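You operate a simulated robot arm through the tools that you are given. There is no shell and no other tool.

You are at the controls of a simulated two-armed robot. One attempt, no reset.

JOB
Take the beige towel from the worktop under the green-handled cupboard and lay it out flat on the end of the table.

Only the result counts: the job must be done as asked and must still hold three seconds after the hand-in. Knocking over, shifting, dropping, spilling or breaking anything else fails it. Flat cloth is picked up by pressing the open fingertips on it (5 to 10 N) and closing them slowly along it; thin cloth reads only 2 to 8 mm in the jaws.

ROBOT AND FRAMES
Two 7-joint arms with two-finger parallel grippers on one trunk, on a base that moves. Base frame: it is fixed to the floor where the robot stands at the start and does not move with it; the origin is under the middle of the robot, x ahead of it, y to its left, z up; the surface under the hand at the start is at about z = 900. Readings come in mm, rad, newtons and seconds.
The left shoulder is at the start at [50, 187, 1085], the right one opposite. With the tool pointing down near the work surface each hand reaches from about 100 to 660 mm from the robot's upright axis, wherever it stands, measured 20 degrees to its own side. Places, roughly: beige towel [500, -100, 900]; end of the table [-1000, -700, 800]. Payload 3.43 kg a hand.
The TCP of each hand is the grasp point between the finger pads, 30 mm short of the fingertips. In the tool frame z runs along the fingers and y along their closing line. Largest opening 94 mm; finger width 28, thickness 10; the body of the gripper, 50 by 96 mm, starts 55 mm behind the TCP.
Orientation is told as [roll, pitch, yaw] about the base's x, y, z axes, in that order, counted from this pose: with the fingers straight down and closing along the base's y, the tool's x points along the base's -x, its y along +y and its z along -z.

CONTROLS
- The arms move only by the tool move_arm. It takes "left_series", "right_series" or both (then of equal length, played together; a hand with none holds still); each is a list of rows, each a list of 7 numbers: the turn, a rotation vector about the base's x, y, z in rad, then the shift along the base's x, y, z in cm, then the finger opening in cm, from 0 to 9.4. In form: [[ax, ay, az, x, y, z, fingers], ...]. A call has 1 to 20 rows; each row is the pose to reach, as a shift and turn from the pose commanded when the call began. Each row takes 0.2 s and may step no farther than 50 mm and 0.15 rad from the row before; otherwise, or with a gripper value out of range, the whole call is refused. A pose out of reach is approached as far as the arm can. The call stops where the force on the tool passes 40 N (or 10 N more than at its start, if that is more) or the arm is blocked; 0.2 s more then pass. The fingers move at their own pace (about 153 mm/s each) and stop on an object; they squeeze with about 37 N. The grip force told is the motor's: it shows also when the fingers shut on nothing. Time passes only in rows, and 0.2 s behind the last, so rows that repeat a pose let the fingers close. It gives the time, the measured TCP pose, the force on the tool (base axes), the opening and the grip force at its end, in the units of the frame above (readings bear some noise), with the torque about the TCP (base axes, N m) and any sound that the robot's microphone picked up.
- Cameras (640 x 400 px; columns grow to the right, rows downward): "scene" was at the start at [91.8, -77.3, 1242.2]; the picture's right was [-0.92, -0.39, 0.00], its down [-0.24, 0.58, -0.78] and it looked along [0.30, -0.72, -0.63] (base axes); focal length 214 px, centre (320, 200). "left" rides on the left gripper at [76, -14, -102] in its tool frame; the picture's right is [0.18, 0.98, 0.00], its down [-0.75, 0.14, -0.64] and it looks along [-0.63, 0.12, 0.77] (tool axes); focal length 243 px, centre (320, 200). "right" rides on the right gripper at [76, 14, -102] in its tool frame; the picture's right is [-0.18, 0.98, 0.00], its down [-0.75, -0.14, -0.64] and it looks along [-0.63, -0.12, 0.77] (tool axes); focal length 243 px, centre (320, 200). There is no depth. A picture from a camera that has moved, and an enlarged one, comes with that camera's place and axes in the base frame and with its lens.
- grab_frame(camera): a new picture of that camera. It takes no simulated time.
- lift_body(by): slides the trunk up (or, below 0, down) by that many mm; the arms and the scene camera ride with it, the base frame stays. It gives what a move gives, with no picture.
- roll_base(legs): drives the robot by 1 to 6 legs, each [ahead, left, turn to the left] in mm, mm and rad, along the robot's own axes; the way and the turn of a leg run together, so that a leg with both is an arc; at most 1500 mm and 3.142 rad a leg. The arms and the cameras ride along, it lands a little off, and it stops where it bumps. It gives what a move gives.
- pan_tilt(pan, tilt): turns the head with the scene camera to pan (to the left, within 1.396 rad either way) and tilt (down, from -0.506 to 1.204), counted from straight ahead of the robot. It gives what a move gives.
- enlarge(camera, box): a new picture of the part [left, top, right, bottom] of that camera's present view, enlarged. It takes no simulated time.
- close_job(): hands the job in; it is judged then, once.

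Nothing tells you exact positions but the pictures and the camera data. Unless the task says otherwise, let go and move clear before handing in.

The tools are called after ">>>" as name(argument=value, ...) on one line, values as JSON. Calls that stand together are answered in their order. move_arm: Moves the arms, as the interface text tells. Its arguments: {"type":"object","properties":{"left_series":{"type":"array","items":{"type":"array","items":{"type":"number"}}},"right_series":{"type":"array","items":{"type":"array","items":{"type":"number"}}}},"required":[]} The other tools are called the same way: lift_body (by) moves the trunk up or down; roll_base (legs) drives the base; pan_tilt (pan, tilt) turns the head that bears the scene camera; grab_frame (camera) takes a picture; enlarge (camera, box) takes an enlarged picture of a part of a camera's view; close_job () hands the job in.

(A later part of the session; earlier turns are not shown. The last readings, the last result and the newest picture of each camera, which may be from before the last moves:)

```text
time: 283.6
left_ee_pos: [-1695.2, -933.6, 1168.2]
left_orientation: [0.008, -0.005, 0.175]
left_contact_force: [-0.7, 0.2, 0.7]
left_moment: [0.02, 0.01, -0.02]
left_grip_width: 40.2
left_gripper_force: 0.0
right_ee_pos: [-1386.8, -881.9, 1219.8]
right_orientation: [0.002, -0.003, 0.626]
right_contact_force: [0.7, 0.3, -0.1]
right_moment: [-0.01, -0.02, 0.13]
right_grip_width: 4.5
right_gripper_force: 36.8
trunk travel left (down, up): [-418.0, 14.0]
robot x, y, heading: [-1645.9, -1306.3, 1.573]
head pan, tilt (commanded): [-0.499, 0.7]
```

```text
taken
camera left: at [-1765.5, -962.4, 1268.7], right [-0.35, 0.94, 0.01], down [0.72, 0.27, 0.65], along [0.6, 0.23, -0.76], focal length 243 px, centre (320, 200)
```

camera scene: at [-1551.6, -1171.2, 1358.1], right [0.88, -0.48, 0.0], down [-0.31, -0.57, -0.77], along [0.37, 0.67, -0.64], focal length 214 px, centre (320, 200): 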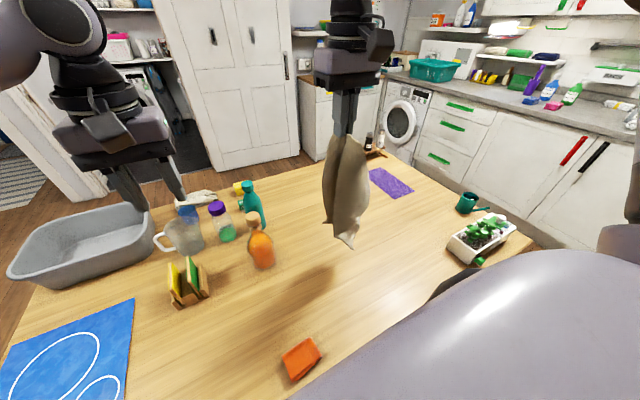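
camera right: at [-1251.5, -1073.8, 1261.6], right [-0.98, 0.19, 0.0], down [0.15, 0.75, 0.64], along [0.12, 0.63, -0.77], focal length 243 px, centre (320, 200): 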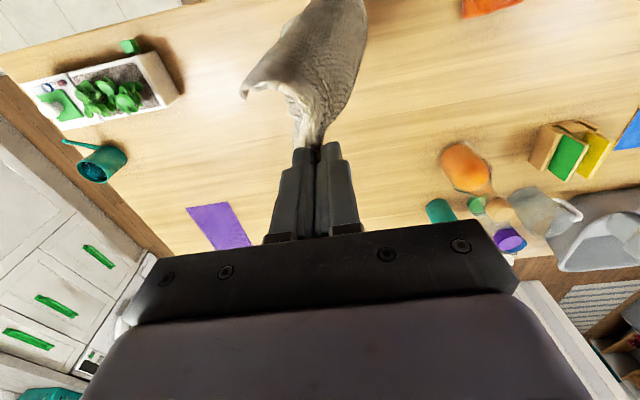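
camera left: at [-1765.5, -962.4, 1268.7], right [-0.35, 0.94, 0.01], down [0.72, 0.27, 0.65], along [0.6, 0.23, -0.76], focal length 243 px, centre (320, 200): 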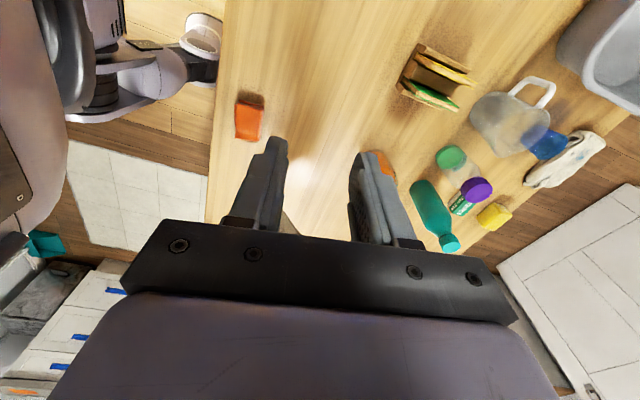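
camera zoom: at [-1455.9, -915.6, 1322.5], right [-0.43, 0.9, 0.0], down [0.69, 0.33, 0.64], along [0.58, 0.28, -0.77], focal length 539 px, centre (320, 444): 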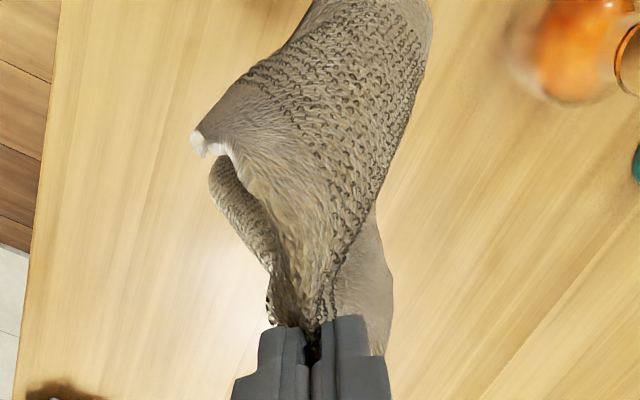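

Now the towel hangs much more open. I'll wait a moment for it to settle and look again.

>>> move_arm(left_series=[[0, 0, 0, 0, 0, 0, 4], [0, 0, 0, 0, 0, 0, 4], [0, 0, 0, 0, 0, 0, 4], [0, 0, 0, 0, 0, 0, 4], [0, 0, 0, 0, 0, 0, 4], [0, 0, 0, 0, 0, 0, 4], [0, 0, 0, 0, 0, 0, 4], [0, 0, 0, 0, 0, 0, 4], [0, 0, 0, 0, 0, 0, 4], [0, 0, 0, 0, 0, 0, 4]])

>>> enlarge(camera="scene", box=[240, 130, 500, 350])

>>> enlarge(camera="right", box=[200, 0, 440, 180])

```text
time: 285.8
left_ee_pos: [-1694.4, -933.2, 1166.8]
left_orientation: [0.007, -0.002, 0.174]
left_contact_force: [0.4, 0.5, -0.4]
left_moment: [0.01, -0.02, 0.05]
left_grip_width: 40.2
left_gripper_force: 0.0
right_ee_pos: [-1385.3, -882.0, 1219.5]
right_orientation: [0.001, -0.003, 0.627]
right_contact_force: [0.1, -0.3, -0.4]
right_moment: [0.0, 0.01, 0.15]
right_grip_width: 4.4
right_gripper_force: 36.8
trunk travel left (down, up): [-418.0, 14.0]
robot x, y, heading: [-1645.4, -1303.9, 1.572]
head pan, tilt (commanded): [-0.499, 0.7]
```

```text
1.82 times, centred on (370, 240) of scene
camera zoom: at [-1605.5, -1171.3, 1358.1], right [0.88, -0.48, 0.0], down [-0.31, -0.57, -0.76], along [0.37, 0.67, -0.64], focal length 390 px, centre (229, 127)
```

zoom: 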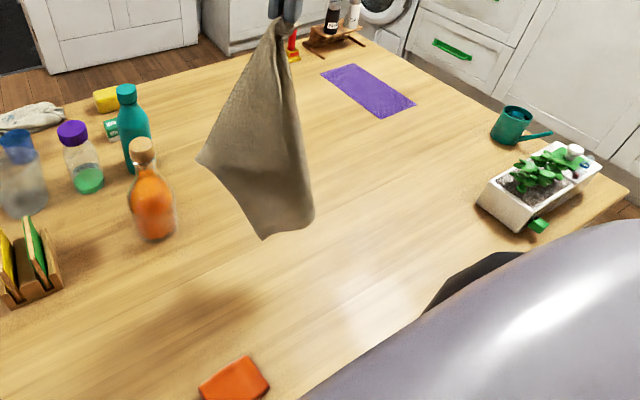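

```text
2.22 times, centred on (320, 90) of right
camera zoom: at [-1455.4, -915.6, 1322.4], right [-0.43, 0.9, 0.0], down [0.69, 0.33, 0.64], along [0.58, 0.28, -0.77], focal length 539 px, centre (320, 444)
```

zoom: 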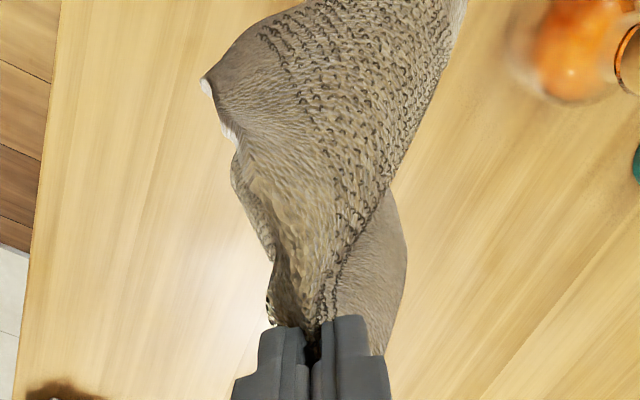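

>>> grab_frame(camera="right")

>>> grab_frame(camera="scene")

```text
taken
camera right: at [-1455.4, -915.6, 1322.4], right [-0.43, 0.9, 0.0], down [0.69, 0.33, 0.64], along [0.58, 0.28, -0.77], focal length 243 px, centre (320, 200)
```

right: 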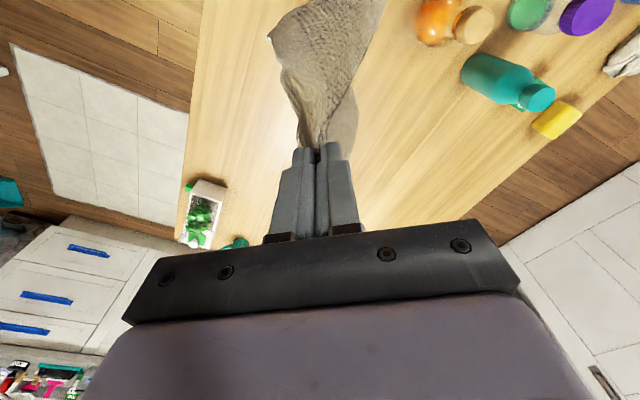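

```text
taken
camera scene: at [-1605.5, -1171.3, 1358.1], right [0.88, -0.48, 0.0], down [-0.31, -0.57, -0.76], along [0.37, 0.67, -0.64], focal length 214 px, centre (320, 200)
```

scene: 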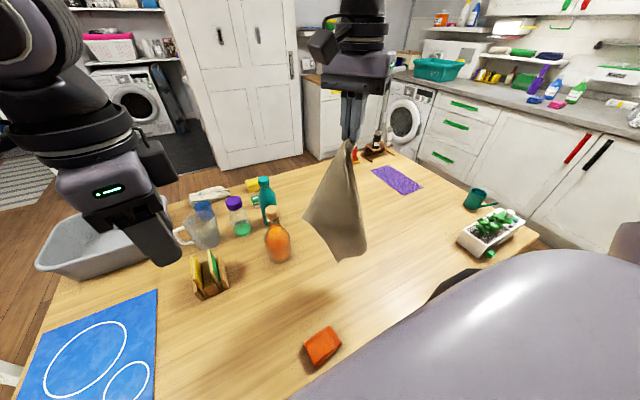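

I'll try rotating the right hand further so the hanging sheet faces the direction of travel.

>>> move_arm(right_series=[[0, 0, -0.12, 0, 0, 0, 0], [0, 0, -0.24, 0, 0, 0, 0], [0, 0, -0.36, 0, 0, 0, 0], [0, 0, -0.48, 0, 0, 0, 0], [0, 0, -0.6, 0, 0, 0, 0], [0, 0, -0.72, 0, 0, 0, 0], [0, 0, -0.84, 0, 0, 0, 0], [0, 0, -0.84, 0, 0, 0, 0], [0, 0, -0.84, 0, 0, 0, 0], [0, 0, -0.84, 0, 0, 0, 0], [0, 0, -0.84, 0, 0, 0, 0], [0, 0, -0.84, 0, 0, 0, 0], [0, 0, -0.84, 0, 0, 0, 0], [0, 0, -0.84, 0, 0, 0, 0], [0, 0, -0.84, 0, 0, 0, 0]])

>>> enlarge(camera="scene", box=[240, 130, 500, 350])

>>> grab_frame(camera="right")

```text
time: 289.0
left_ee_pos: [-1693.1, -934.9, 1166.3]
left_orientation: [0.008, -0.002, 0.174]
left_contact_force: [0.2, -0.3, 0.8]
left_moment: [-0.02, -0.03, 0.0]
left_grip_width: 40.0
left_gripper_force: 0.1
right_ee_pos: [-1386.7, -881.9, 1221.1]
right_orientation: [0.0, -0.004, -0.215]
right_contact_force: [0.9, 0.3, 0.3]
right_moment: [0.02, 0.0, 0.16]
right_grip_width: 4.5
right_gripper_force: 36.9
trunk travel left (down, up): [-418.0, 14.0]
robot x, y, heading: [-1647.7, -1306.1, 1.573]
head pan, tilt (commanded): [-0.499, 0.7]
```

```text
1.82 times, centred on (370, 240) of scene
camera zoom: at [-1605.5, -1171.3, 1358.1], right [0.88, -0.48, 0.0], down [-0.31, -0.57, -0.76], along [0.37, 0.67, -0.64], focal length 390 px, centre (229, 127)
```

zoom: 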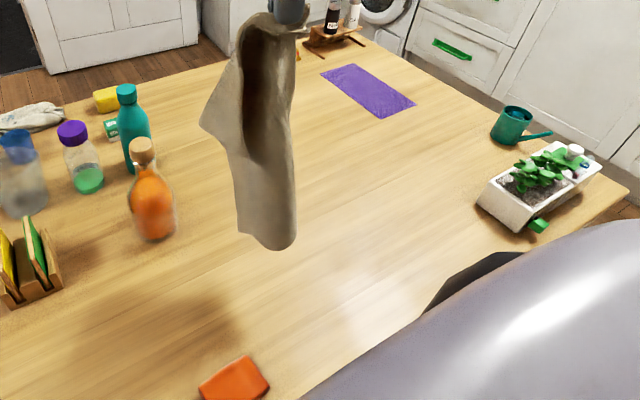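

```text
taken
camera right: at [-1457.0, -852.3, 1322.4], right [0.39, 0.92, 0.0], down [0.7, -0.3, 0.64], along [0.59, -0.25, -0.77], focal length 243 px, centre (320, 200)
```

right: 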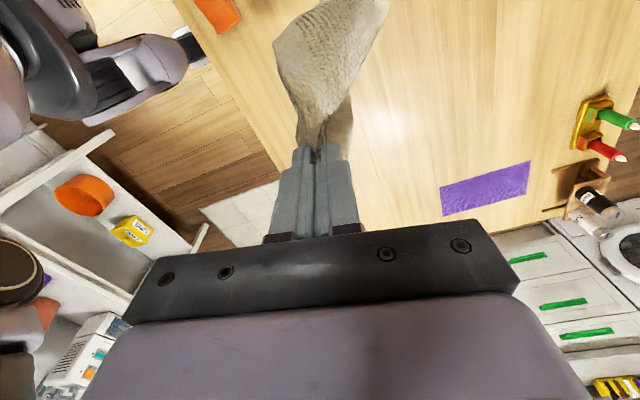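

That twisted it again. A better idea is to let the sheet hang outside the table's near edge and pull it up over the edge, so nothing can tuck under. I'll turn the hand back to where the sheet hung flat, back the base off and move the towel out over the near edge.

>>> move_arm(right_series=[[0, 0, 0.12, 0, 0, 0, 0], [0, 0, 0.24, 0, 0, 0, 0], [0, 0, 0.36, 0, 0, 0, 0], [0, 0, 0.48, 0, 0, 0, 0], [0, 0, 0.6, 0, 0, 0, 0], [0, 0, 0.72, 0, 0, 0, 0], [0, 0, 0.84, 0, 0, 0, 0], [0, 0, 0.84, 0, 0, 0, 0]], left_series=[[0, 0, 0.14, 0, 0, 0, 4], [0, 0, 0.28, 0, 0, 0, 4], [0, 0, 0.42, 0, 0, 0, 4], [0, 0, 0.56, 0, 0, 0, 4], [0, 0, 0.7, 0, 0, 0, 4], [0, 0, 0.84, 0, 0, 0, 4], [0, 0, 0.98, 0, 0, 0, 4], [0, 0, 1.12, 0, 0, 0, 4]])

>>> roll_base(legs=[[-150, 0, 0], [0, -187, 0]])

>>> move_arm(right_series=[[0, 0, 0, 0, -2, 0, 0], [0, 0, 0, 0, -4, 0, 0], [0, 0, 0, 0, -6, 0, 0], [0, 0, 0, 0, -8, 0, 0], [0, 0, 0, 0, -10, 0, 0], [0, 0, 0, 0, -12, 0, 0], [0, 0, 0, 0, -12, 0, 0], [0, 0, 0, 0, -12, 0, 0], [0, 0, 0, 0, -12, 0, 0], [0, 0, 0, 0, -12, 0, 0]])

>>> grab_frame(camera="scene")

>>> grab_frame(camera="right")

>>> grab_frame(camera="left")

```text
time: 290.8
left_ee_pos: [-1693.6, -934.2, 1166.0]
left_orientation: [0.008, -0.003, 1.296]
left_contact_force: [-0.5, 0.5, 0.5]
left_moment: [0.01, -0.03, 0.04]
left_grip_width: 40.1
left_gripper_force: 0.0
right_ee_pos: [-1386.1, -881.8, 1221.0]
right_orientation: [0.001, -0.003, 0.627]
right_contact_force: [0.4, -0.3, -0.6]
right_moment: [0.01, -0.02, -0.16]
right_grip_width: 4.4
right_gripper_force: 36.8
trunk travel left (down, up): [-418.0, 14.0]
robot x, y, heading: [-1646.1, -1306.6, 1.575]
head pan, tilt (commanded): [-0.499, 0.7]
```

```text
time: 294.1
left_ee_pos: [-1508.7, -1084.0, 1167.9]
left_orientation: [0.006, -0.002, 1.292]
left_contact_force: [0.0, 0.2, -0.1]
left_moment: [0.0, 0.03, 0.01]
left_grip_width: 40.0
left_gripper_force: 0.0
right_ee_pos: [-1198.1, -1032.7, 1220.2]
right_orientation: [0.002, -0.001, 0.624]
right_contact_force: [-0.6, 0.4, -0.2]
right_moment: [0.02, 0.03, -0.11]
right_grip_width: 4.4
right_gripper_force: 37.2
trunk travel left (down, up): [-418.0, 14.0]
robot x, y, heading: [-1461.1, -1457.9, 1.57]
head pan, tilt (commanded): [-0.499, 0.7]
```

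```text
time: 296.3
left_ee_pos: [-1508.6, -1084.8, 1167.1]
left_orientation: [0.008, -0.004, 1.295]
left_contact_force: [-0.4, -0.8, -0.2]
left_moment: [0.0, 0.01, -0.03]
left_grip_width: 40.0
left_gripper_force: 0.0
right_ee_pos: [-1198.1, -1151.5, 1220.2]
right_orientation: [0.002, -0.003, 0.624]
right_contact_force: [0.5, -0.6, -0.5]
right_moment: [0.02, 0.0, -0.13]
right_grip_width: 4.2
right_gripper_force: 36.5
trunk travel left (down, up): [-418.0, 14.0]
robot x, y, heading: [-1459.1, -1460.2, 1.567]
head pan, tilt (commanded): [-0.499, 0.7]
```

```text
taken
camera scene: at [-1419.6, -1321.4, 1358.1], right [0.88, -0.48, 0.0], down [-0.31, -0.57, -0.76], along [0.37, 0.67, -0.64], focal length 214 px, centre (320, 200)
```

scene: 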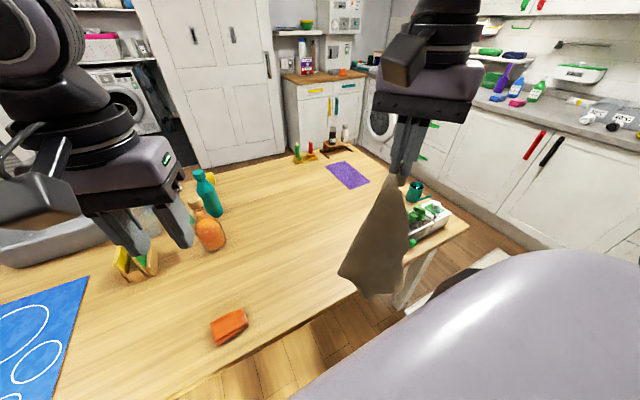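

```text
taken
camera right: at [-1269.2, -1185.7, 1322.4], right [-0.43, 0.9, 0.0], down [0.69, 0.32, 0.64], along [0.58, 0.28, -0.77], focal length 243 px, centre (320, 200)
```

right: 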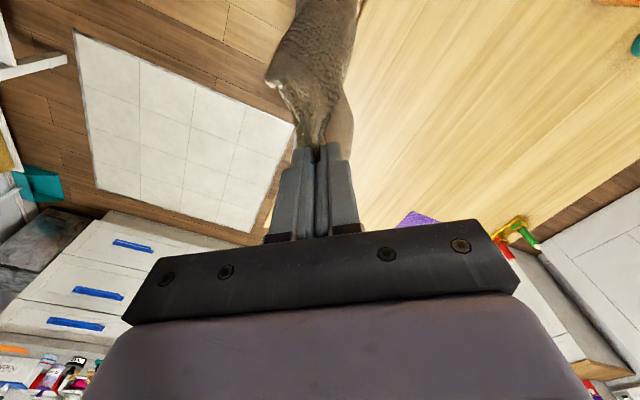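

```text
taken
camera left: at [-1512.9, -1161.8, 1268.9], right [-1.0, 0.09, 0.01], down [0.07, 0.76, 0.64], along [0.05, 0.64, -0.76], focal length 243 px, centre (320, 200)
```

left: 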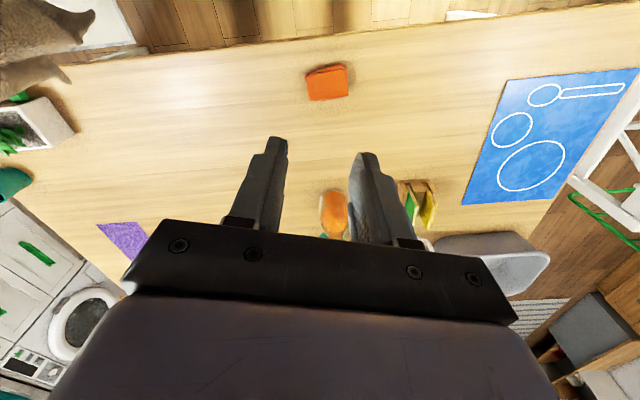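

The sheet now hangs outside the near edge, with C on the left and A on the right. I'll lower it so it hangs below table level, then pull it over the edge.

>>> lift_body(by=-200)

>>> grab_frame(camera="scene")

>>> lift_body(by=-195)

>>> grab_frame(camera="scene")

>>> grab_frame(camera="right")

```text
time: 298.4
left_ee_pos: [-1509.0, -1083.2, 966.4]
left_orientation: [0.007, -0.001, 1.291]
left_contact_force: [1.0, 0.4, 1.4]
left_moment: [0.02, 0.0, 0.02]
left_grip_width: 39.9
left_gripper_force: 0.1
right_ee_pos: [-1198.7, -1151.8, 1020.7]
right_orientation: [0.003, -0.003, 0.624]
right_contact_force: [0.2, 0.1, -0.4]
right_moment: [0.0, -0.02, -0.12]
right_grip_width: 4.5
right_gripper_force: 36.9
trunk travel left (down, up): [-218.0, 214.0]
robot x, y, heading: [-1460.6, -1458.6, 1.573]
head pan, tilt (commanded): [-0.499, 0.7]
```

```text
taken
camera scene: at [-1419.7, -1321.5, 1158.2], right [0.88, -0.48, 0.0], down [-0.31, -0.57, -0.77], along [0.37, 0.67, -0.64], focal length 214 px, centre (320, 200)
```

scene: 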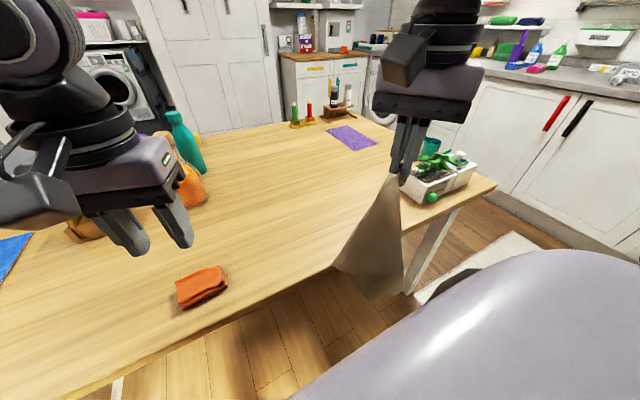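

```text
time: 300.4
left_ee_pos: [-1508.1, -1082.8, 781.9]
left_orientation: [0.002, -0.023, 1.294]
left_contact_force: [-0.1, -2.6, 15.5]
left_moment: [0.32, 0.43, 0.1]
left_grip_width: 39.9
left_gripper_force: 0.2
right_ee_pos: [-1198.6, -1152.7, 828.1]
right_orientation: [0.002, -0.003, 0.626]
right_contact_force: [-0.7, 0.3, -0.2]
right_moment: [0.0, -0.04, -0.13]
right_grip_width: 4.0
right_gripper_force: 36.9
trunk travel left (down, up): [-25.0, 407.0]
robot x, y, heading: [-1458.1, -1454.7, 1.568]
head pan, tilt (commanded): [-0.499, 0.7]
stopped: the force on the tool passed its limit at 47 N (the readings are from after the stop); the commanded pose is now the measured one
```

```text
taken
camera scene: at [-1419.7, -1322.3, 965.2], right [0.88, -0.48, 0.0], down [-0.31, -0.56, -0.77], along [0.37, 0.67, -0.64], focal length 214 px, centre (320, 200)
```

scene: 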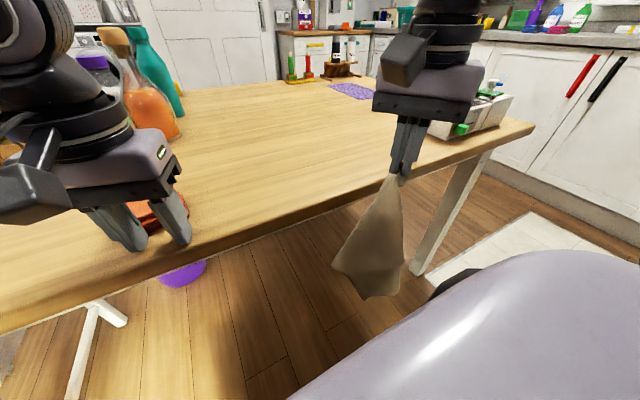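

```text
taken
camera right: at [-1269.3, -1186.6, 929.6], right [-0.43, 0.9, 0.0], down [0.69, 0.32, 0.64], along [0.58, 0.28, -0.76], focal length 243 px, centre (320, 200)
```

right: 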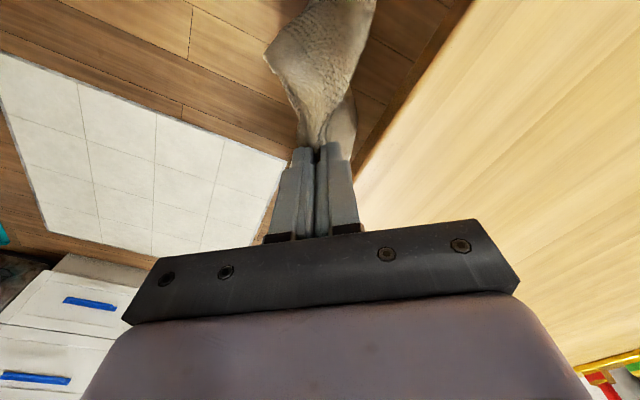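

The left hand, which I left too low, touched down on the bare table in front of the orange cloth. I'll raise it straight up right away and check that nothing moved.

>>> move_arm(left_series=[[0, 0, 0, 0, 0, 2, 4], [0, 0, 0, 0, 0, 6, 4], [0, 0, 0, 0, 0, 10.5, 4], [0, 0, 0, 0, 0, 15, 4], [0, 0, 0, 0, 0, 19.5, 4], [0, 0, 0, 0, 0, 24, 4], [0, 0, 0, 0, 0, 24, 4]])

>>> grab_frame(camera="scene")

>>> grab_frame(camera="left")

```text
time: 302.1
left_ee_pos: [-1507.6, -1082.6, 1020.8]
left_orientation: [0.006, -0.02, 1.294]
left_contact_force: [0.3, -0.4, 0.0]
left_moment: [0.04, 0.0, -0.02]
left_grip_width: 40.2
left_gripper_force: 0.0
right_ee_pos: [-1199.7, -1152.3, 827.3]
right_orientation: [0.001, -0.004, 0.625]
right_contact_force: [-0.4, -0.1, 0.7]
right_moment: [-0.01, 0.01, -0.13]
right_grip_width: 4.3
right_gripper_force: 37.2
trunk travel left (down, up): [-25.0, 407.0]
robot x, y, heading: [-1458.8, -1458.1, 1.572]
head pan, tilt (commanded): [-0.499, 0.7]
```

```text
taken
camera scene: at [-1419.6, -1321.6, 965.1], right [0.88, -0.48, 0.0], down [-0.31, -0.57, -0.77], along [0.37, 0.67, -0.64], focal length 214 px, centre (320, 200)
```

scene: 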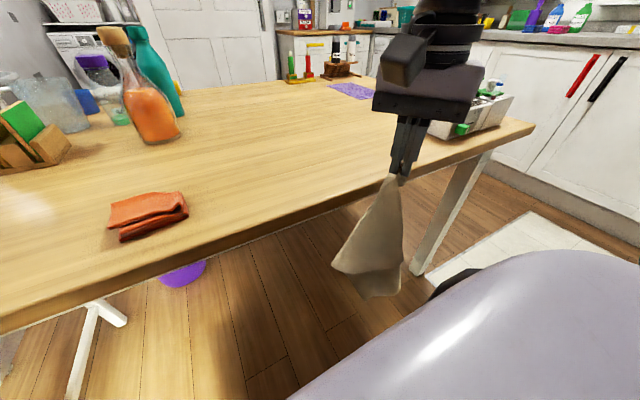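

```text
taken
camera left: at [-1513.4, -1162.6, 1121.6], right [-1.0, 0.09, 0.0], down [0.07, 0.75, 0.66], along [0.06, 0.65, -0.75], focal length 243 px, centre (320, 200)
```

left: 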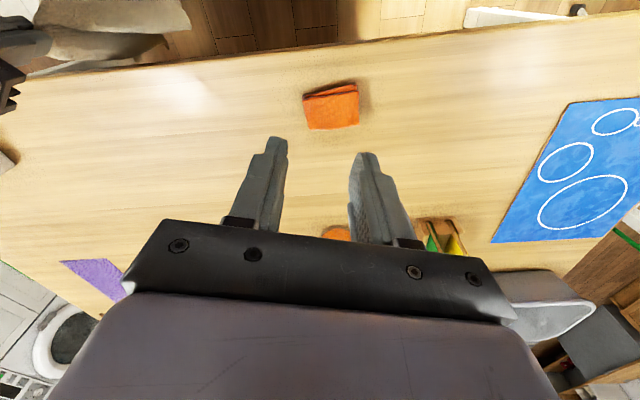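

Nothing was displaced. Now I'll pull the towel up over the table edge, first with the arm and then by driving forward.

>>> move_arm(right_series=[[0, 0, 0, 0, 1.5, 0, 0], [0, 0, 0, 0, 3, 0, 0], [0, 0, 0, 0, 5, 0, 0], [0, 0, 0, 0, 7, 0, 0], [0, 0, 0, 0, 9, 0, 0], [0, 0, 0, 0, 11, 0, 0], [0, 0, 0, 0, 13, 0, 0], [0, 0, 0, 0, 15, 0, 0], [0, 0, 0, 0, 15, 0, 0]])

>>> grab_frame(camera="scene")

>>> grab_frame(camera="right")

```text
time: 304.1
left_ee_pos: [-1507.3, -1082.8, 1020.6]
left_orientation: [0.003, -0.016, 1.295]
left_contact_force: [0.1, 0.4, -0.2]
left_moment: [-0.06, 0.02, -0.01]
left_grip_width: 40.3
left_gripper_force: 0.0
right_ee_pos: [-1199.4, -1002.1, 827.7]
right_orientation: [0.003, -0.003, 0.624]
right_contact_force: [0.5, -0.6, -0.3]
right_moment: [-0.05, 0.01, -0.11]
right_grip_width: 4.4
right_gripper_force: 37.2
trunk travel left (down, up): [-25.0, 407.0]
robot x, y, heading: [-1460.3, -1457.1, 1.573]
head pan, tilt (commanded): [-0.499, 0.7]
```

```text
taken
camera scene: at [-1419.7, -1321.4, 965.1], right [0.88, -0.48, 0.0], down [-0.31, -0.57, -0.76], along [0.37, 0.67, -0.64], focal length 214 px, centre (320, 200)
```

scene: 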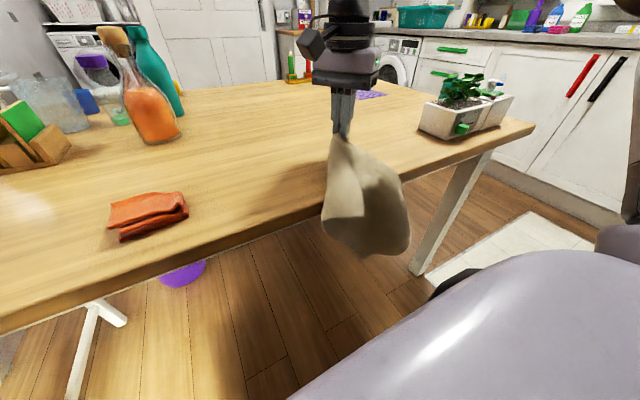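

```text
taken
camera right: at [-1269.2, -1035.6, 929.1], right [-0.43, 0.9, 0.0], down [0.69, 0.32, 0.64], along [0.58, 0.28, -0.77], focal length 243 px, centre (320, 200)
```

right: 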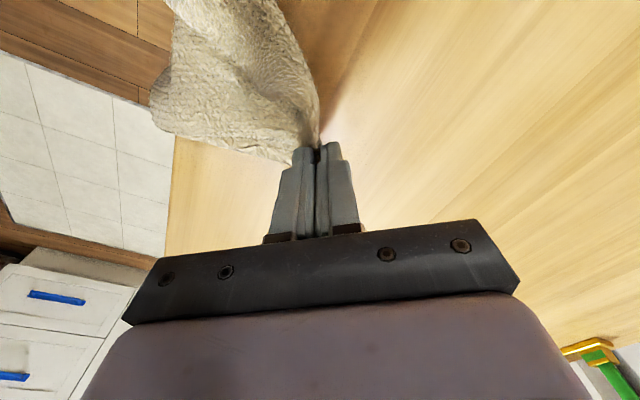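

The towel drapes over the edge and looks open. I'll keep pulling by driving the base forward slowly.

>>> roll_base(legs=[[50, 0, 0], [50, 0, 0]])

>>> grab_frame(camera="scene")

>>> grab_frame(camera="right")

```text
time: 305.5
left_ee_pos: [-1508.8, -982.1, 1020.0]
left_orientation: [0.004, -0.017, 1.295]
left_contact_force: [0.9, 1.0, 1.0]
left_moment: [-0.03, 0.01, -0.02]
left_grip_width: 39.9
left_gripper_force: 0.2
right_ee_pos: [-1199.6, -901.7, 827.1]
right_orientation: [0.003, -0.004, 0.625]
right_contact_force: [-0.4, 0.3, 0.4]
right_moment: [-0.01, -0.02, -0.11]
right_grip_width: 4.2
right_gripper_force: 36.8
trunk travel left (down, up): [-25.0, 407.0]
robot x, y, heading: [-1463.4, -1353.9, 1.573]
head pan, tilt (commanded): [-0.499, 0.7]
```

```text
taken
camera scene: at [-1419.7, -1221.4, 965.1], right [0.88, -0.48, 0.0], down [-0.31, -0.57, -0.76], along [0.37, 0.67, -0.64], focal length 214 px, centre (320, 200)
```

scene: 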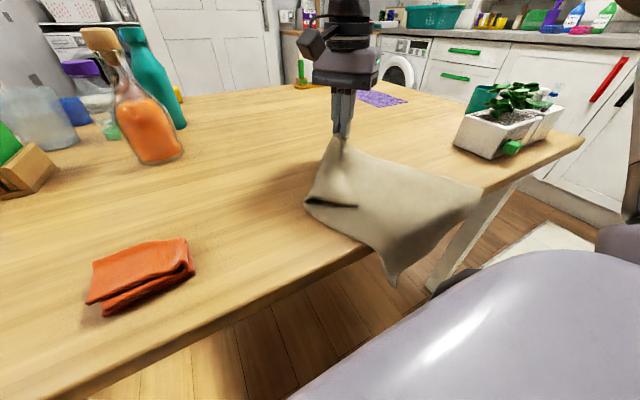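

```text
taken
camera right: at [-1269.2, -935.9, 929.2], right [-0.43, 0.9, 0.0], down [0.69, 0.32, 0.64], along [0.58, 0.28, -0.77], focal length 243 px, centre (320, 200)
```

right: 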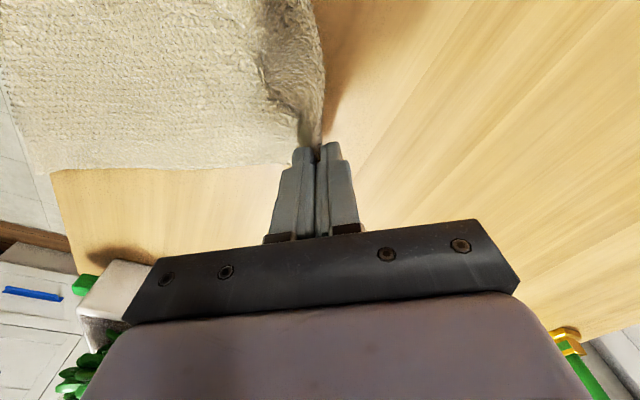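

Excellent — it is opening out flat, with A and C coming onto the table and only B still over the edge. I'll pull a little further forward, then drag left so the towel swings round fully onto the table.

>>> roll_base(legs=[[45, 0, 0]])

>>> roll_base(legs=[[0, 60, 0]])

>>> grab_frame(camera="scene")

>>> grab_frame(camera="right")

>>> grab_frame(camera="left")

```text
time: 306.4
left_ee_pos: [-1507.6, -937.3, 1020.9]
left_orientation: [0.003, -0.017, 1.294]
left_contact_force: [0.0, 0.1, -0.3]
left_moment: [0.02, -0.02, -0.01]
left_grip_width: 39.9
left_gripper_force: 0.1
right_ee_pos: [-1198.3, -857.7, 826.6]
right_orientation: [0.001, -0.004, 0.624]
right_contact_force: [-0.3, -0.4, -0.3]
right_moment: [-0.04, 0.0, -0.08]
right_grip_width: 4.2
right_gripper_force: 36.9
trunk travel left (down, up): [-25.0, 407.0]
robot x, y, heading: [-1463.8, -1311.9, 1.573]
head pan, tilt (commanded): [-0.499, 0.7]
```

```text
time: 307.6
left_ee_pos: [-1567.4, -939.3, 1021.3]
left_orientation: [0.003, -0.018, 1.293]
left_contact_force: [-0.1, 0.6, 0.1]
left_moment: [-0.01, 0.01, 0.01]
left_grip_width: 39.9
left_gripper_force: 0.1
right_ee_pos: [-1258.3, -857.9, 827.6]
right_orientation: [0.002, -0.003, 0.625]
right_contact_force: [0.3, -0.1, -1.5]
right_moment: [-0.03, 0.03, -0.14]
right_grip_width: 4.5
right_gripper_force: 36.4
trunk travel left (down, up): [-25.0, 407.0]
robot x, y, heading: [-1518.9, -1313.2, 1.571]
head pan, tilt (commanded): [-0.499, 0.7]
```

```text
taken
camera scene: at [-1478.8, -1176.9, 965.1], right [0.88, -0.48, 0.0], down [-0.31, -0.57, -0.76], along [0.37, 0.67, -0.64], focal length 214 px, centre (320, 200)
```

scene: 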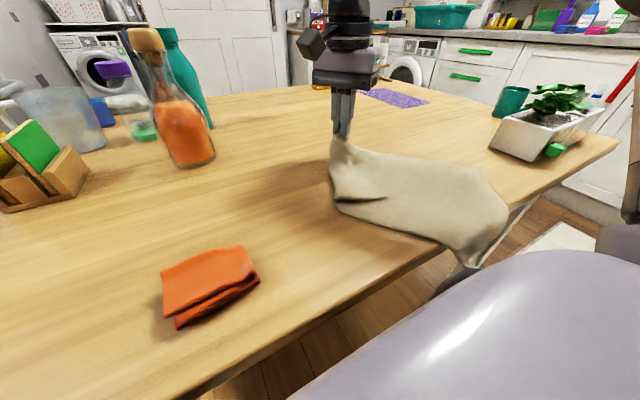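

```text
taken
camera right: at [-1328.1, -891.3, 929.3], right [-0.43, 0.91, 0.0], down [0.69, 0.32, 0.64], along [0.58, 0.28, -0.77], focal length 243 px, centre (320, 200)
```

right: 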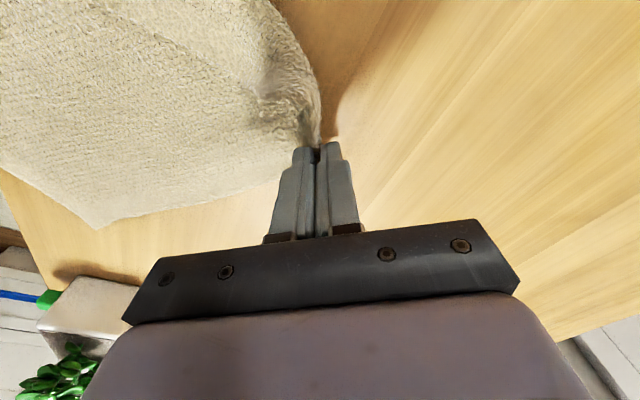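

```text
taken
camera left: at [-1572.6, -1017.7, 1121.1], right [-1.0, 0.09, 0.0], down [0.07, 0.75, 0.66], along [0.06, 0.65, -0.76], focal length 243 px, centre (320, 200)
```

left: 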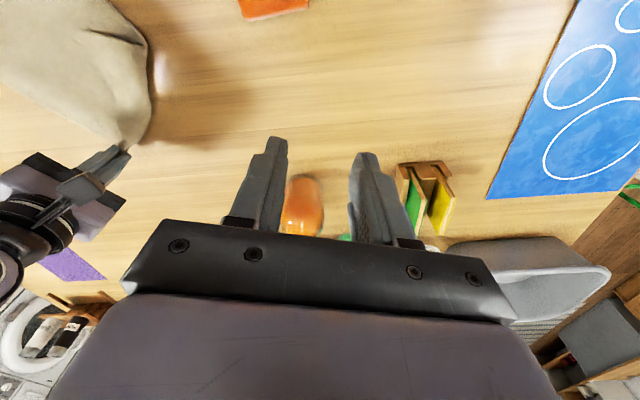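

The towel trails flat to the right. I'll keep dragging left in small steps.

>>> roll_base(legs=[[0, 60, 0]])

>>> roll_base(legs=[[0, 50, 0]])

>>> grab_frame(camera="scene")

>>> grab_frame(camera="right")

>>> grab_frame(camera="left")

```text
time: 308.8
left_ee_pos: [-1625.6, -938.5, 1020.5]
left_orientation: [0.003, -0.016, 1.294]
left_contact_force: [0.4, 0.7, -0.7]
left_moment: [-0.03, 0.04, 0.03]
left_grip_width: 39.8
left_gripper_force: 0.1
right_ee_pos: [-1317.3, -857.1, 827.5]
right_orientation: [0.002, -0.003, 0.623]
right_contact_force: [0.5, 0.6, -0.6]
right_moment: [0.04, -0.04, -0.09]
right_grip_width: 4.6
right_gripper_force: 37.5
trunk travel left (down, up): [-25.0, 407.0]
robot x, y, heading: [-1581.2, -1313.5, 1.567]
head pan, tilt (commanded): [-0.499, 0.7]
```

```text
time: 309.9
left_ee_pos: [-1676.3, -937.3, 1020.4]
left_orientation: [0.005, -0.017, 1.295]
left_contact_force: [0.5, 0.1, 0.5]
left_moment: [-0.03, -0.01, -0.02]
left_grip_width: 40.0
left_gripper_force: 0.0
right_ee_pos: [-1367.2, -859.4, 828.1]
right_orientation: [0.003, -0.005, 0.626]
right_contact_force: [-0.3, -0.4, -0.6]
right_moment: [0.0, 0.0, -0.1]
right_grip_width: 4.1
right_gripper_force: 37.4
trunk travel left (down, up): [-25.0, 407.0]
robot x, y, heading: [-1633.3, -1312.2, 1.575]
head pan, tilt (commanded): [-0.499, 0.7]
```

```text
taken
camera scene: at [-1587.8, -1176.8, 965.1], right [0.88, -0.48, 0.0], down [-0.31, -0.57, -0.76], along [0.37, 0.67, -0.64], focal length 214 px, centre (320, 200)
```

scene: 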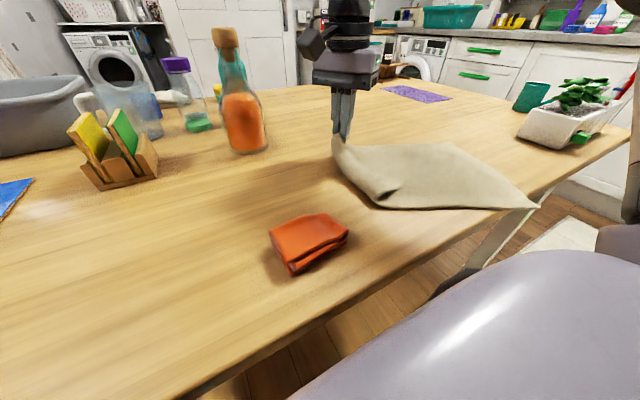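

```text
taken
camera right: at [-1437.1, -891.3, 929.3], right [-0.42, 0.91, 0.0], down [0.69, 0.32, 0.64], along [0.58, 0.28, -0.77], focal length 243 px, centre (320, 200)
```

right: 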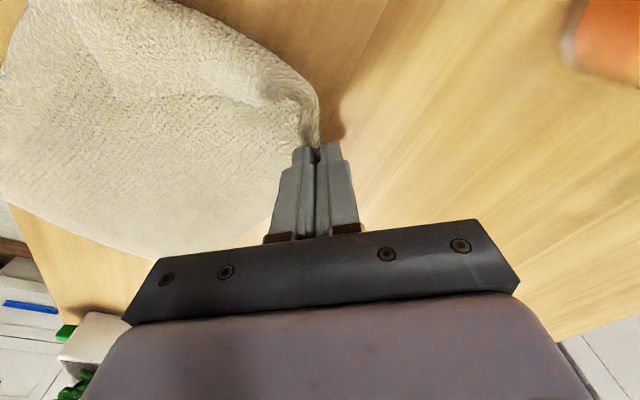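

```text
taken
camera left: at [-1681.5, -1017.6, 1121.1], right [-1.0, 0.09, 0.0], down [0.07, 0.75, 0.66], along [0.06, 0.65, -0.76], focal length 243 px, centre (320, 200)
```

left: 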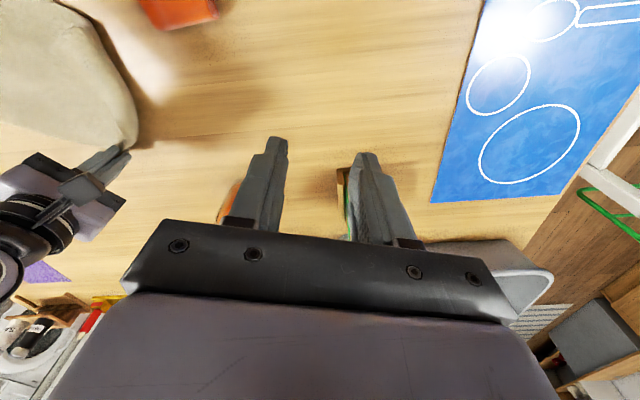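

The towel is now fully open on the table apart from a small pleat by D. D is at the left (right hand) and A is at about [-1109, -930]. I'll lower D, release it, and then re-grip D with the left hand and A with the right.

>>> move_arm(right_series=[[0, 0, 0, 0, 0.5, -1, 0], [0, 0, 0, 0, 1, -2, 0], [0, 0, 0, 0, 1.2, -3, 0], [0, 0, 0, 0, 1.2, -3.6, 0], [0, 0, 0, 0, 1.2, -3.6, 1], [0, 0, 0, 0, 1.2, -3.6, 2.5], [0, 0, 0, 0, 1.2, -3.2, 4], [0, 0, 0, 0, 1.2, 0, 4], [0, 0, 0, 0, 1.2, 4.5, 4], [0, 0, 0, 0, 0, 9, 4], [0, 0, 0, 0, 0, 13.5, 4], [0, 0, 0, 0, -2, 17, 4]])

>>> lift_body(by=180)

>>> grab_frame(camera="scene")

>>> enlarge(camera="scene", box=[280, 170, 580, 350])

>>> grab_frame(camera="right")

```text
time: 312.5
left_ee_pos: [-1676.3, -938.5, 1021.3]
left_orientation: [0.004, -0.017, 1.294]
left_contact_force: [-0.2, -1.1, -0.6]
left_moment: [0.01, 0.01, -0.01]
left_grip_width: 40.1
left_gripper_force: 0.0
right_ee_pos: [-1355.4, -897.2, 971.4]
right_orientation: [0.005, -0.004, 0.621]
right_contact_force: [0.5, 0.1, -1.5]
right_moment: [0.0, 0.04, -0.01]
right_grip_width: 39.9
right_gripper_force: 0.1
right hand out of reach, approached as far as the arm can: row 11, 12
trunk travel left (down, up): [-25.0, 407.0]
robot x, y, heading: [-1627.9, -1310.9, 1.573]
head pan, tilt (commanded): [-0.499, 0.7]
```

```text
time: 314.5
left_ee_pos: [-1675.9, -938.5, 1200.2]
left_orientation: [0.004, -0.018, 1.295]
left_contact_force: [-0.2, 0.2, 0.0]
left_moment: [0.0, -0.01, 0.0]
left_grip_width: 40.0
left_gripper_force: 0.0
right_ee_pos: [-1355.4, -896.4, 1150.7]
right_orientation: [0.005, -0.004, 0.622]
right_contact_force: [-0.7, 0.2, -0.3]
right_moment: [0.01, 0.02, -0.02]
right_grip_width: 40.0
right_gripper_force: 0.0
trunk travel left (down, up): [-205.0, 227.0]
robot x, y, heading: [-1628.2, -1313.4, 1.577]
head pan, tilt (commanded): [-0.499, 0.7]
```

```text
taken
camera scene: at [-1587.8, -1176.8, 1145.0], right [0.88, -0.48, 0.0], down [-0.31, -0.57, -0.76], along [0.37, 0.67, -0.64], focal length 214 px, centre (320, 200)
```

scene: 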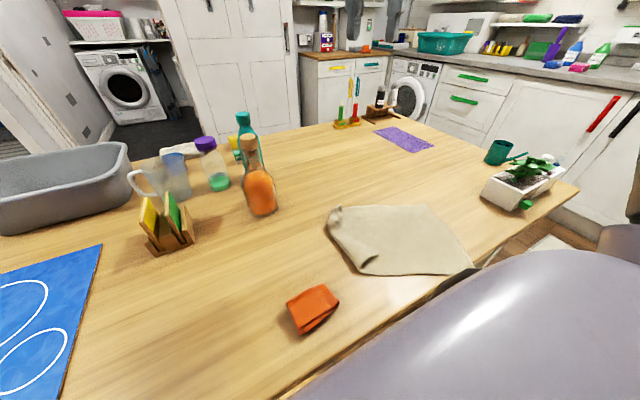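

```text
2.13 times, centred on (430, 260) of scene
camera zoom: at [-1587.8, -1176.8, 1145.0], right [0.88, -0.48, 0.0], down [-0.31, -0.57, -0.76], along [0.37, 0.67, -0.64], focal length 458 px, centre (85, 72)
```

zoom: 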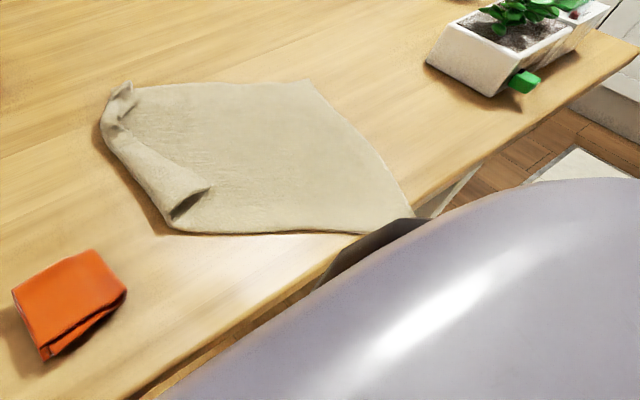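

```text
taken
camera right: at [-1425.5, -930.2, 1252.3], right [-0.42, 0.91, 0.01], down [0.69, 0.32, 0.64], along [0.58, 0.28, -0.77], focal length 243 px, centre (320, 200)
```

right: 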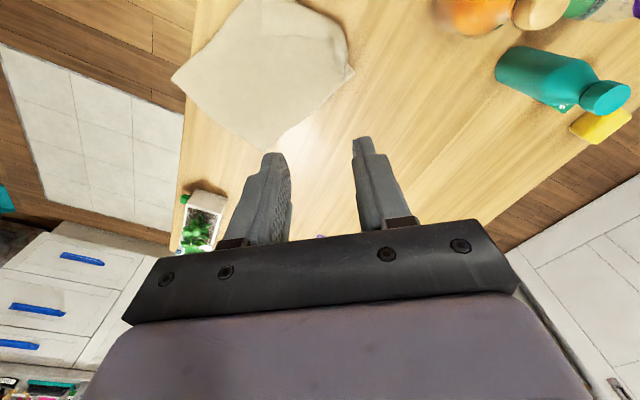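

Excellent — the towel is open, with true corners A≈[-1122, -928] and B just over the near edge; only the D–C side is curled over on top. I'll shift the base right and bring the right hand to A and the left hand to D.

>>> roll_base(legs=[[0, -208, 0]])

>>> pan_tilt(pan=0.0, tilt=0.8)

>>> grab_frame(camera="scene")

>>> enlarge(camera="scene", box=[280, 180, 520, 350])

```text
time: 317.0
left_ee_pos: [-1468.0, -938.0, 1200.3]
left_orientation: [0.004, -0.018, 1.296]
left_contact_force: [0.5, 0.0, 0.1]
left_moment: [0.02, 0.02, 0.04]
left_grip_width: 39.8
left_gripper_force: 0.0
right_ee_pos: [-1149.2, -895.8, 1149.7]
right_orientation: [0.005, -0.003, 0.626]
right_contact_force: [-0.5, 1.0, 0.3]
right_moment: [0.01, 0.01, -0.02]
right_grip_width: 39.9
right_gripper_force: 0.1
trunk travel left (down, up): [-205.0, 227.0]
robot x, y, heading: [-1421.8, -1310.9, 1.572]
head pan, tilt (commanded): [-0.499, 0.7]
```

```text
time: 317.9
left_ee_pos: [-1468.6, -937.0, 1200.6]
left_orientation: [0.003, -0.018, 1.294]
left_contact_force: [-0.6, 0.6, 0.0]
left_moment: [-0.01, 0.0, -0.01]
left_grip_width: 40.1
left_gripper_force: 0.0
right_ee_pos: [-1148.6, -896.1, 1150.6]
right_orientation: [0.004, -0.004, 0.623]
right_contact_force: [0.5, -1.1, -0.1]
right_moment: [0.01, 0.04, 0.0]
right_grip_width: 40.0
right_gripper_force: 0.0
trunk travel left (down, up): [-205.0, 227.0]
robot x, y, heading: [-1423.6, -1311.9, 1.573]
head pan, tilt (commanded): [0.0, 0.799]
```

```text
taken
camera scene: at [-1420.8, -1170.7, 1136.8], right [1.0, 0.0, 0.0], down [0.0, -0.72, -0.7], along [0.0, 0.7, -0.72], focal length 214 px, centre (320, 200)
```

scene: 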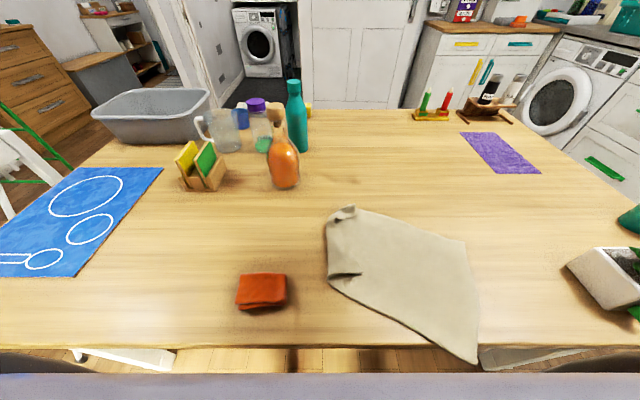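

```text
2.35 times, centred on (400, 265) of scene
camera zoom: at [-1420.8, -1170.7, 1136.8], right [1.0, 0.0, 0.0], down [0.0, -0.72, -0.7], along [0.0, 0.7, -0.72], focal length 505 px, centre (132, 47)
```

zoom: 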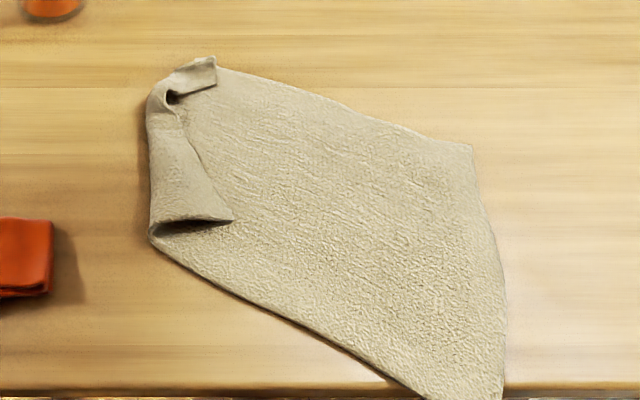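

Now the state is very clear. A and B are true, flat corners, and the D–C strip is simply folded over on top with C's tip visible. I'll grip the small curl at D with the left hand and pinch A with the right, then lift so that C drops free.

>>> move_arm(left_series=[[0, 0, -0.077, 1.29, 1.06, -4, 5.5], [0, 0, -0.154, 2.58, 2.12, -8, 5.5], [0, 0, -0.231, 3.87, 3.18, -12, 5.5], [0, 0, -0.308, 5.16, 4.24, -16, 5.5], [0, 0, -0.385, 6.45, 5.3, -20, 5.5], [0, 0, -0.462, 7.74, 6.36, -24, 5.5], [0, 0, -0.539, 9.03, 7.42, -28, 5.5], [0, 0, -0.616, 10.3, 8.48, -32, 5.5], [0, 0, -0.69, 11.6, 9.5, -35, 5.5], [0, 0, -0.69, 11.6, 9.5, -35, 5.5]], right_series=[[0, 0, 0.055, -0.07, -0.28, -3.5, 4], [0, 0, 0.11, -0.14, -0.56, -7, 4], [0, 0, 0.165, -0.2, -0.84, -10.5, 4], [0, 0, 0.22, -0.27, -1.1, -14, 4], [0, 0, 0.275, -0.34, -1.4, -17.5, 4], [0, 0, 0.33, -0.4, -1.7, -21, 4], [0, 0, 0.385, -0.47, -2, -24.5, 4], [0, 0, 0.44, -0.54, -2.3, -28, 4], [0, 0, 0.494, -0.6, -2.5, -31.5, 4], [0, 0, 0.494, -0.6, -2.5, -31.5, 4]])

>>> enlarge(camera="left", box=[160, 0, 480, 200])

>>> enlarge(camera="right", box=[160, 0, 480, 200])

>>> grab_frame(camera="scene")

```text
time: 320.1
left_ee_pos: [-1354.7, -843.1, 849.7]
left_orientation: [0.005, -0.017, 0.603]
left_contact_force: [-0.3, 0.3, -1.4]
left_moment: [0.02, 0.01, 0.02]
left_grip_width: 54.9
left_gripper_force: 0.0
right_ee_pos: [-1154.1, -921.5, 836.3]
right_orientation: [0.004, -0.002, 1.122]
right_contact_force: [-0.1, 0.2, 0.2]
right_moment: [0.01, -0.02, 0.02]
right_grip_width: 40.1
right_gripper_force: 0.1
trunk travel left (down, up): [-205.0, 227.0]
robot x, y, heading: [-1421.0, -1309.3, 1.573]
head pan, tilt (commanded): [0.0, 0.799]
```

```text
2.00 times, centred on (320, 100) of left
camera zoom: at [-1407.3, -900.5, 950.1], right [-0.71, 0.7, 0.0], down [0.53, 0.54, 0.66], along [0.46, 0.47, -0.76], focal length 485 px, centre (320, 400)
```

zoom: 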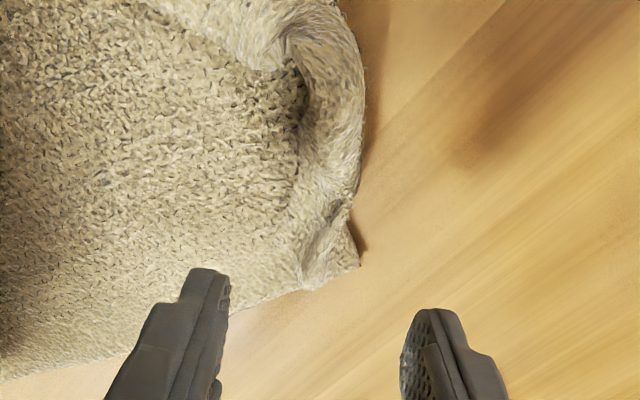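

```text
2.00 times, centred on (320, 100) of right
camera zoom: at [-1199.0, -984.9, 937.7], right [-0.8, 0.59, 0.01], down [0.46, 0.61, 0.64], along [0.38, 0.52, -0.77], focal length 485 px, centre (320, 400)
```

zoom: 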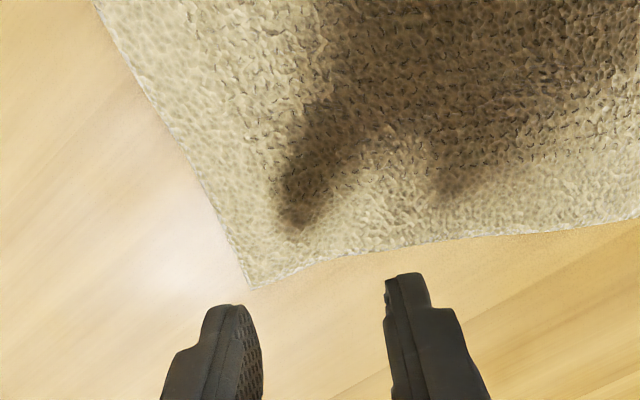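

```text
taken
camera scene: at [-1420.9, -1170.6, 1136.8], right [1.0, 0.0, 0.0], down [0.0, -0.72, -0.7], along [0.0, 0.7, -0.72], focal length 214 px, centre (320, 200)
```

scene: 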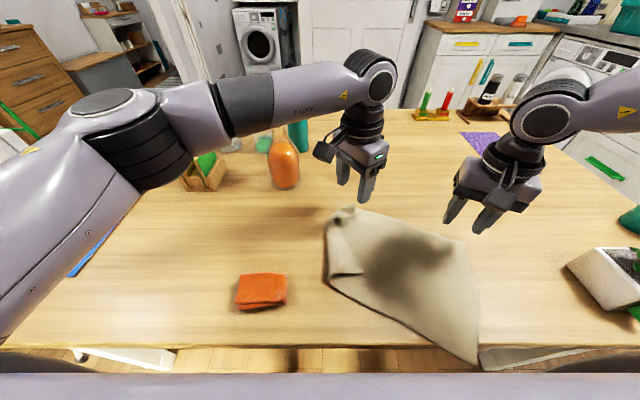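

D's true tip is at about [-1355, -824]. I'll align the left hand with the A–D edge just inside D, and lower both hands toward contact.

>>> move_arm(left_series=[[0, 0, 0.13, 0.5, -0.1, 0, 4.5], [0, 0, 0.26, 1, -0.2, 0, 4], [0, 0, 0.39, 1.4, -0.3, 0, 4], [0, 0, 0.514, 1.8, -0.5, -1, 4], [0, 0, 0.514, 1.8, -0.5, -3, 4], [0, 0, 0.514, 1.8, -0.5, -4.5, 4], [0, 0, 0.514, 1.8, -0.5, -5, 4], [0, 0, 0.514, 1.8, -0.5, -5, 4]], right_series=[[0, 0, 0, -0.1, -0.2, -0.5, 4], [0, 0, 0, -0.2, -0.4, -1, 4], [0, 0, 0, -0.2, -0.4, -1.5, 4], [0, 0, 0, -0.2, -0.4, -2, 4], [0, 0, 0, -0.2, -0.4, -3, 4], [0, 0, 0, -0.2, -0.4, -4, 4], [0, 0, 0, -0.2, -0.4, -4.8, 4], [0, 0, 0, -0.2, -0.4, -4.8, 4]])

>>> enlarge(camera="left", box=[160, 0, 480, 200])

```text
time: 321.9
left_ee_pos: [-1333.8, -847.7, 799.4]
left_orientation: [0.003, -0.017, 1.119]
left_contact_force: [0.0, 0.6, 0.9]
left_moment: [0.01, -0.01, -0.04]
left_grip_width: 40.2
left_gripper_force: 0.1
right_ee_pos: [-1157.2, -926.3, 786.3]
right_orientation: [0.005, -0.005, 1.119]
right_contact_force: [-0.5, 0.3, -0.4]
right_moment: [0.0, -0.02, 0.03]
right_grip_width: 39.8
right_gripper_force: 0.1
trunk travel left (down, up): [-205.0, 227.0]
robot x, y, heading: [-1421.1, -1313.4, 1.573]
head pan, tilt (commanded): [0.0, 0.799]
```

```text
2.00 times, centred on (320, 100) of left
camera zoom: at [-1353.8, -925.1, 901.0], right [-0.96, 0.26, 0.0], down [0.2, 0.73, 0.66], along [0.17, 0.63, -0.75], focal length 485 px, centre (320, 400)
```

zoom: 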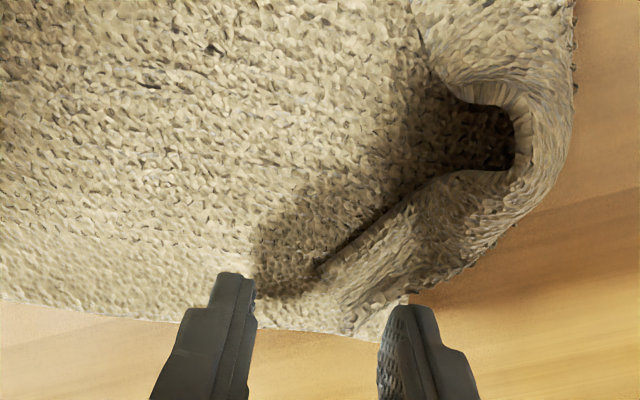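

The strip is folded over along a line near D. I'll grip A with the right hand as an anchor and the D end with the left, then lift only the left side so that C swings free.

>>> move_arm(left_series=[[0, 0, 0, 0, 0, -0.4, 4], [0, 0, 0, 0, 0, -0.8, 4], [0, 0, 0, 0, 0, -0.8, 4]], right_series=[[0, 0, 0, 0, 0, -0.1, 4], [0, 0, 0, 0, 0, -0.25, 4], [0, 0, 0, 0, 0, -0.25, 4]])

```text
time: 322.7
left_ee_pos: [-1334.5, -848.0, 792.1]
left_orientation: [0.003, -0.018, 1.12]
left_contact_force: [0.5, -1.0, 1.1]
left_moment: [-0.02, 0.05, 0.01]
left_grip_width: 39.7
left_gripper_force: 0.0
right_ee_pos: [-1156.4, -926.7, 785.0]
right_orientation: [0.006, -0.002, 1.119]
right_contact_force: [0.3, 0.6, 0.7]
right_moment: [0.0, -0.03, -0.01]
right_grip_width: 39.9
right_gripper_force: 0.1
trunk travel left (down, up): [-205.0, 227.0]
robot x, y, heading: [-1420.9, -1311.6, 1.574]
head pan, tilt (commanded): [0.0, 0.799]
```

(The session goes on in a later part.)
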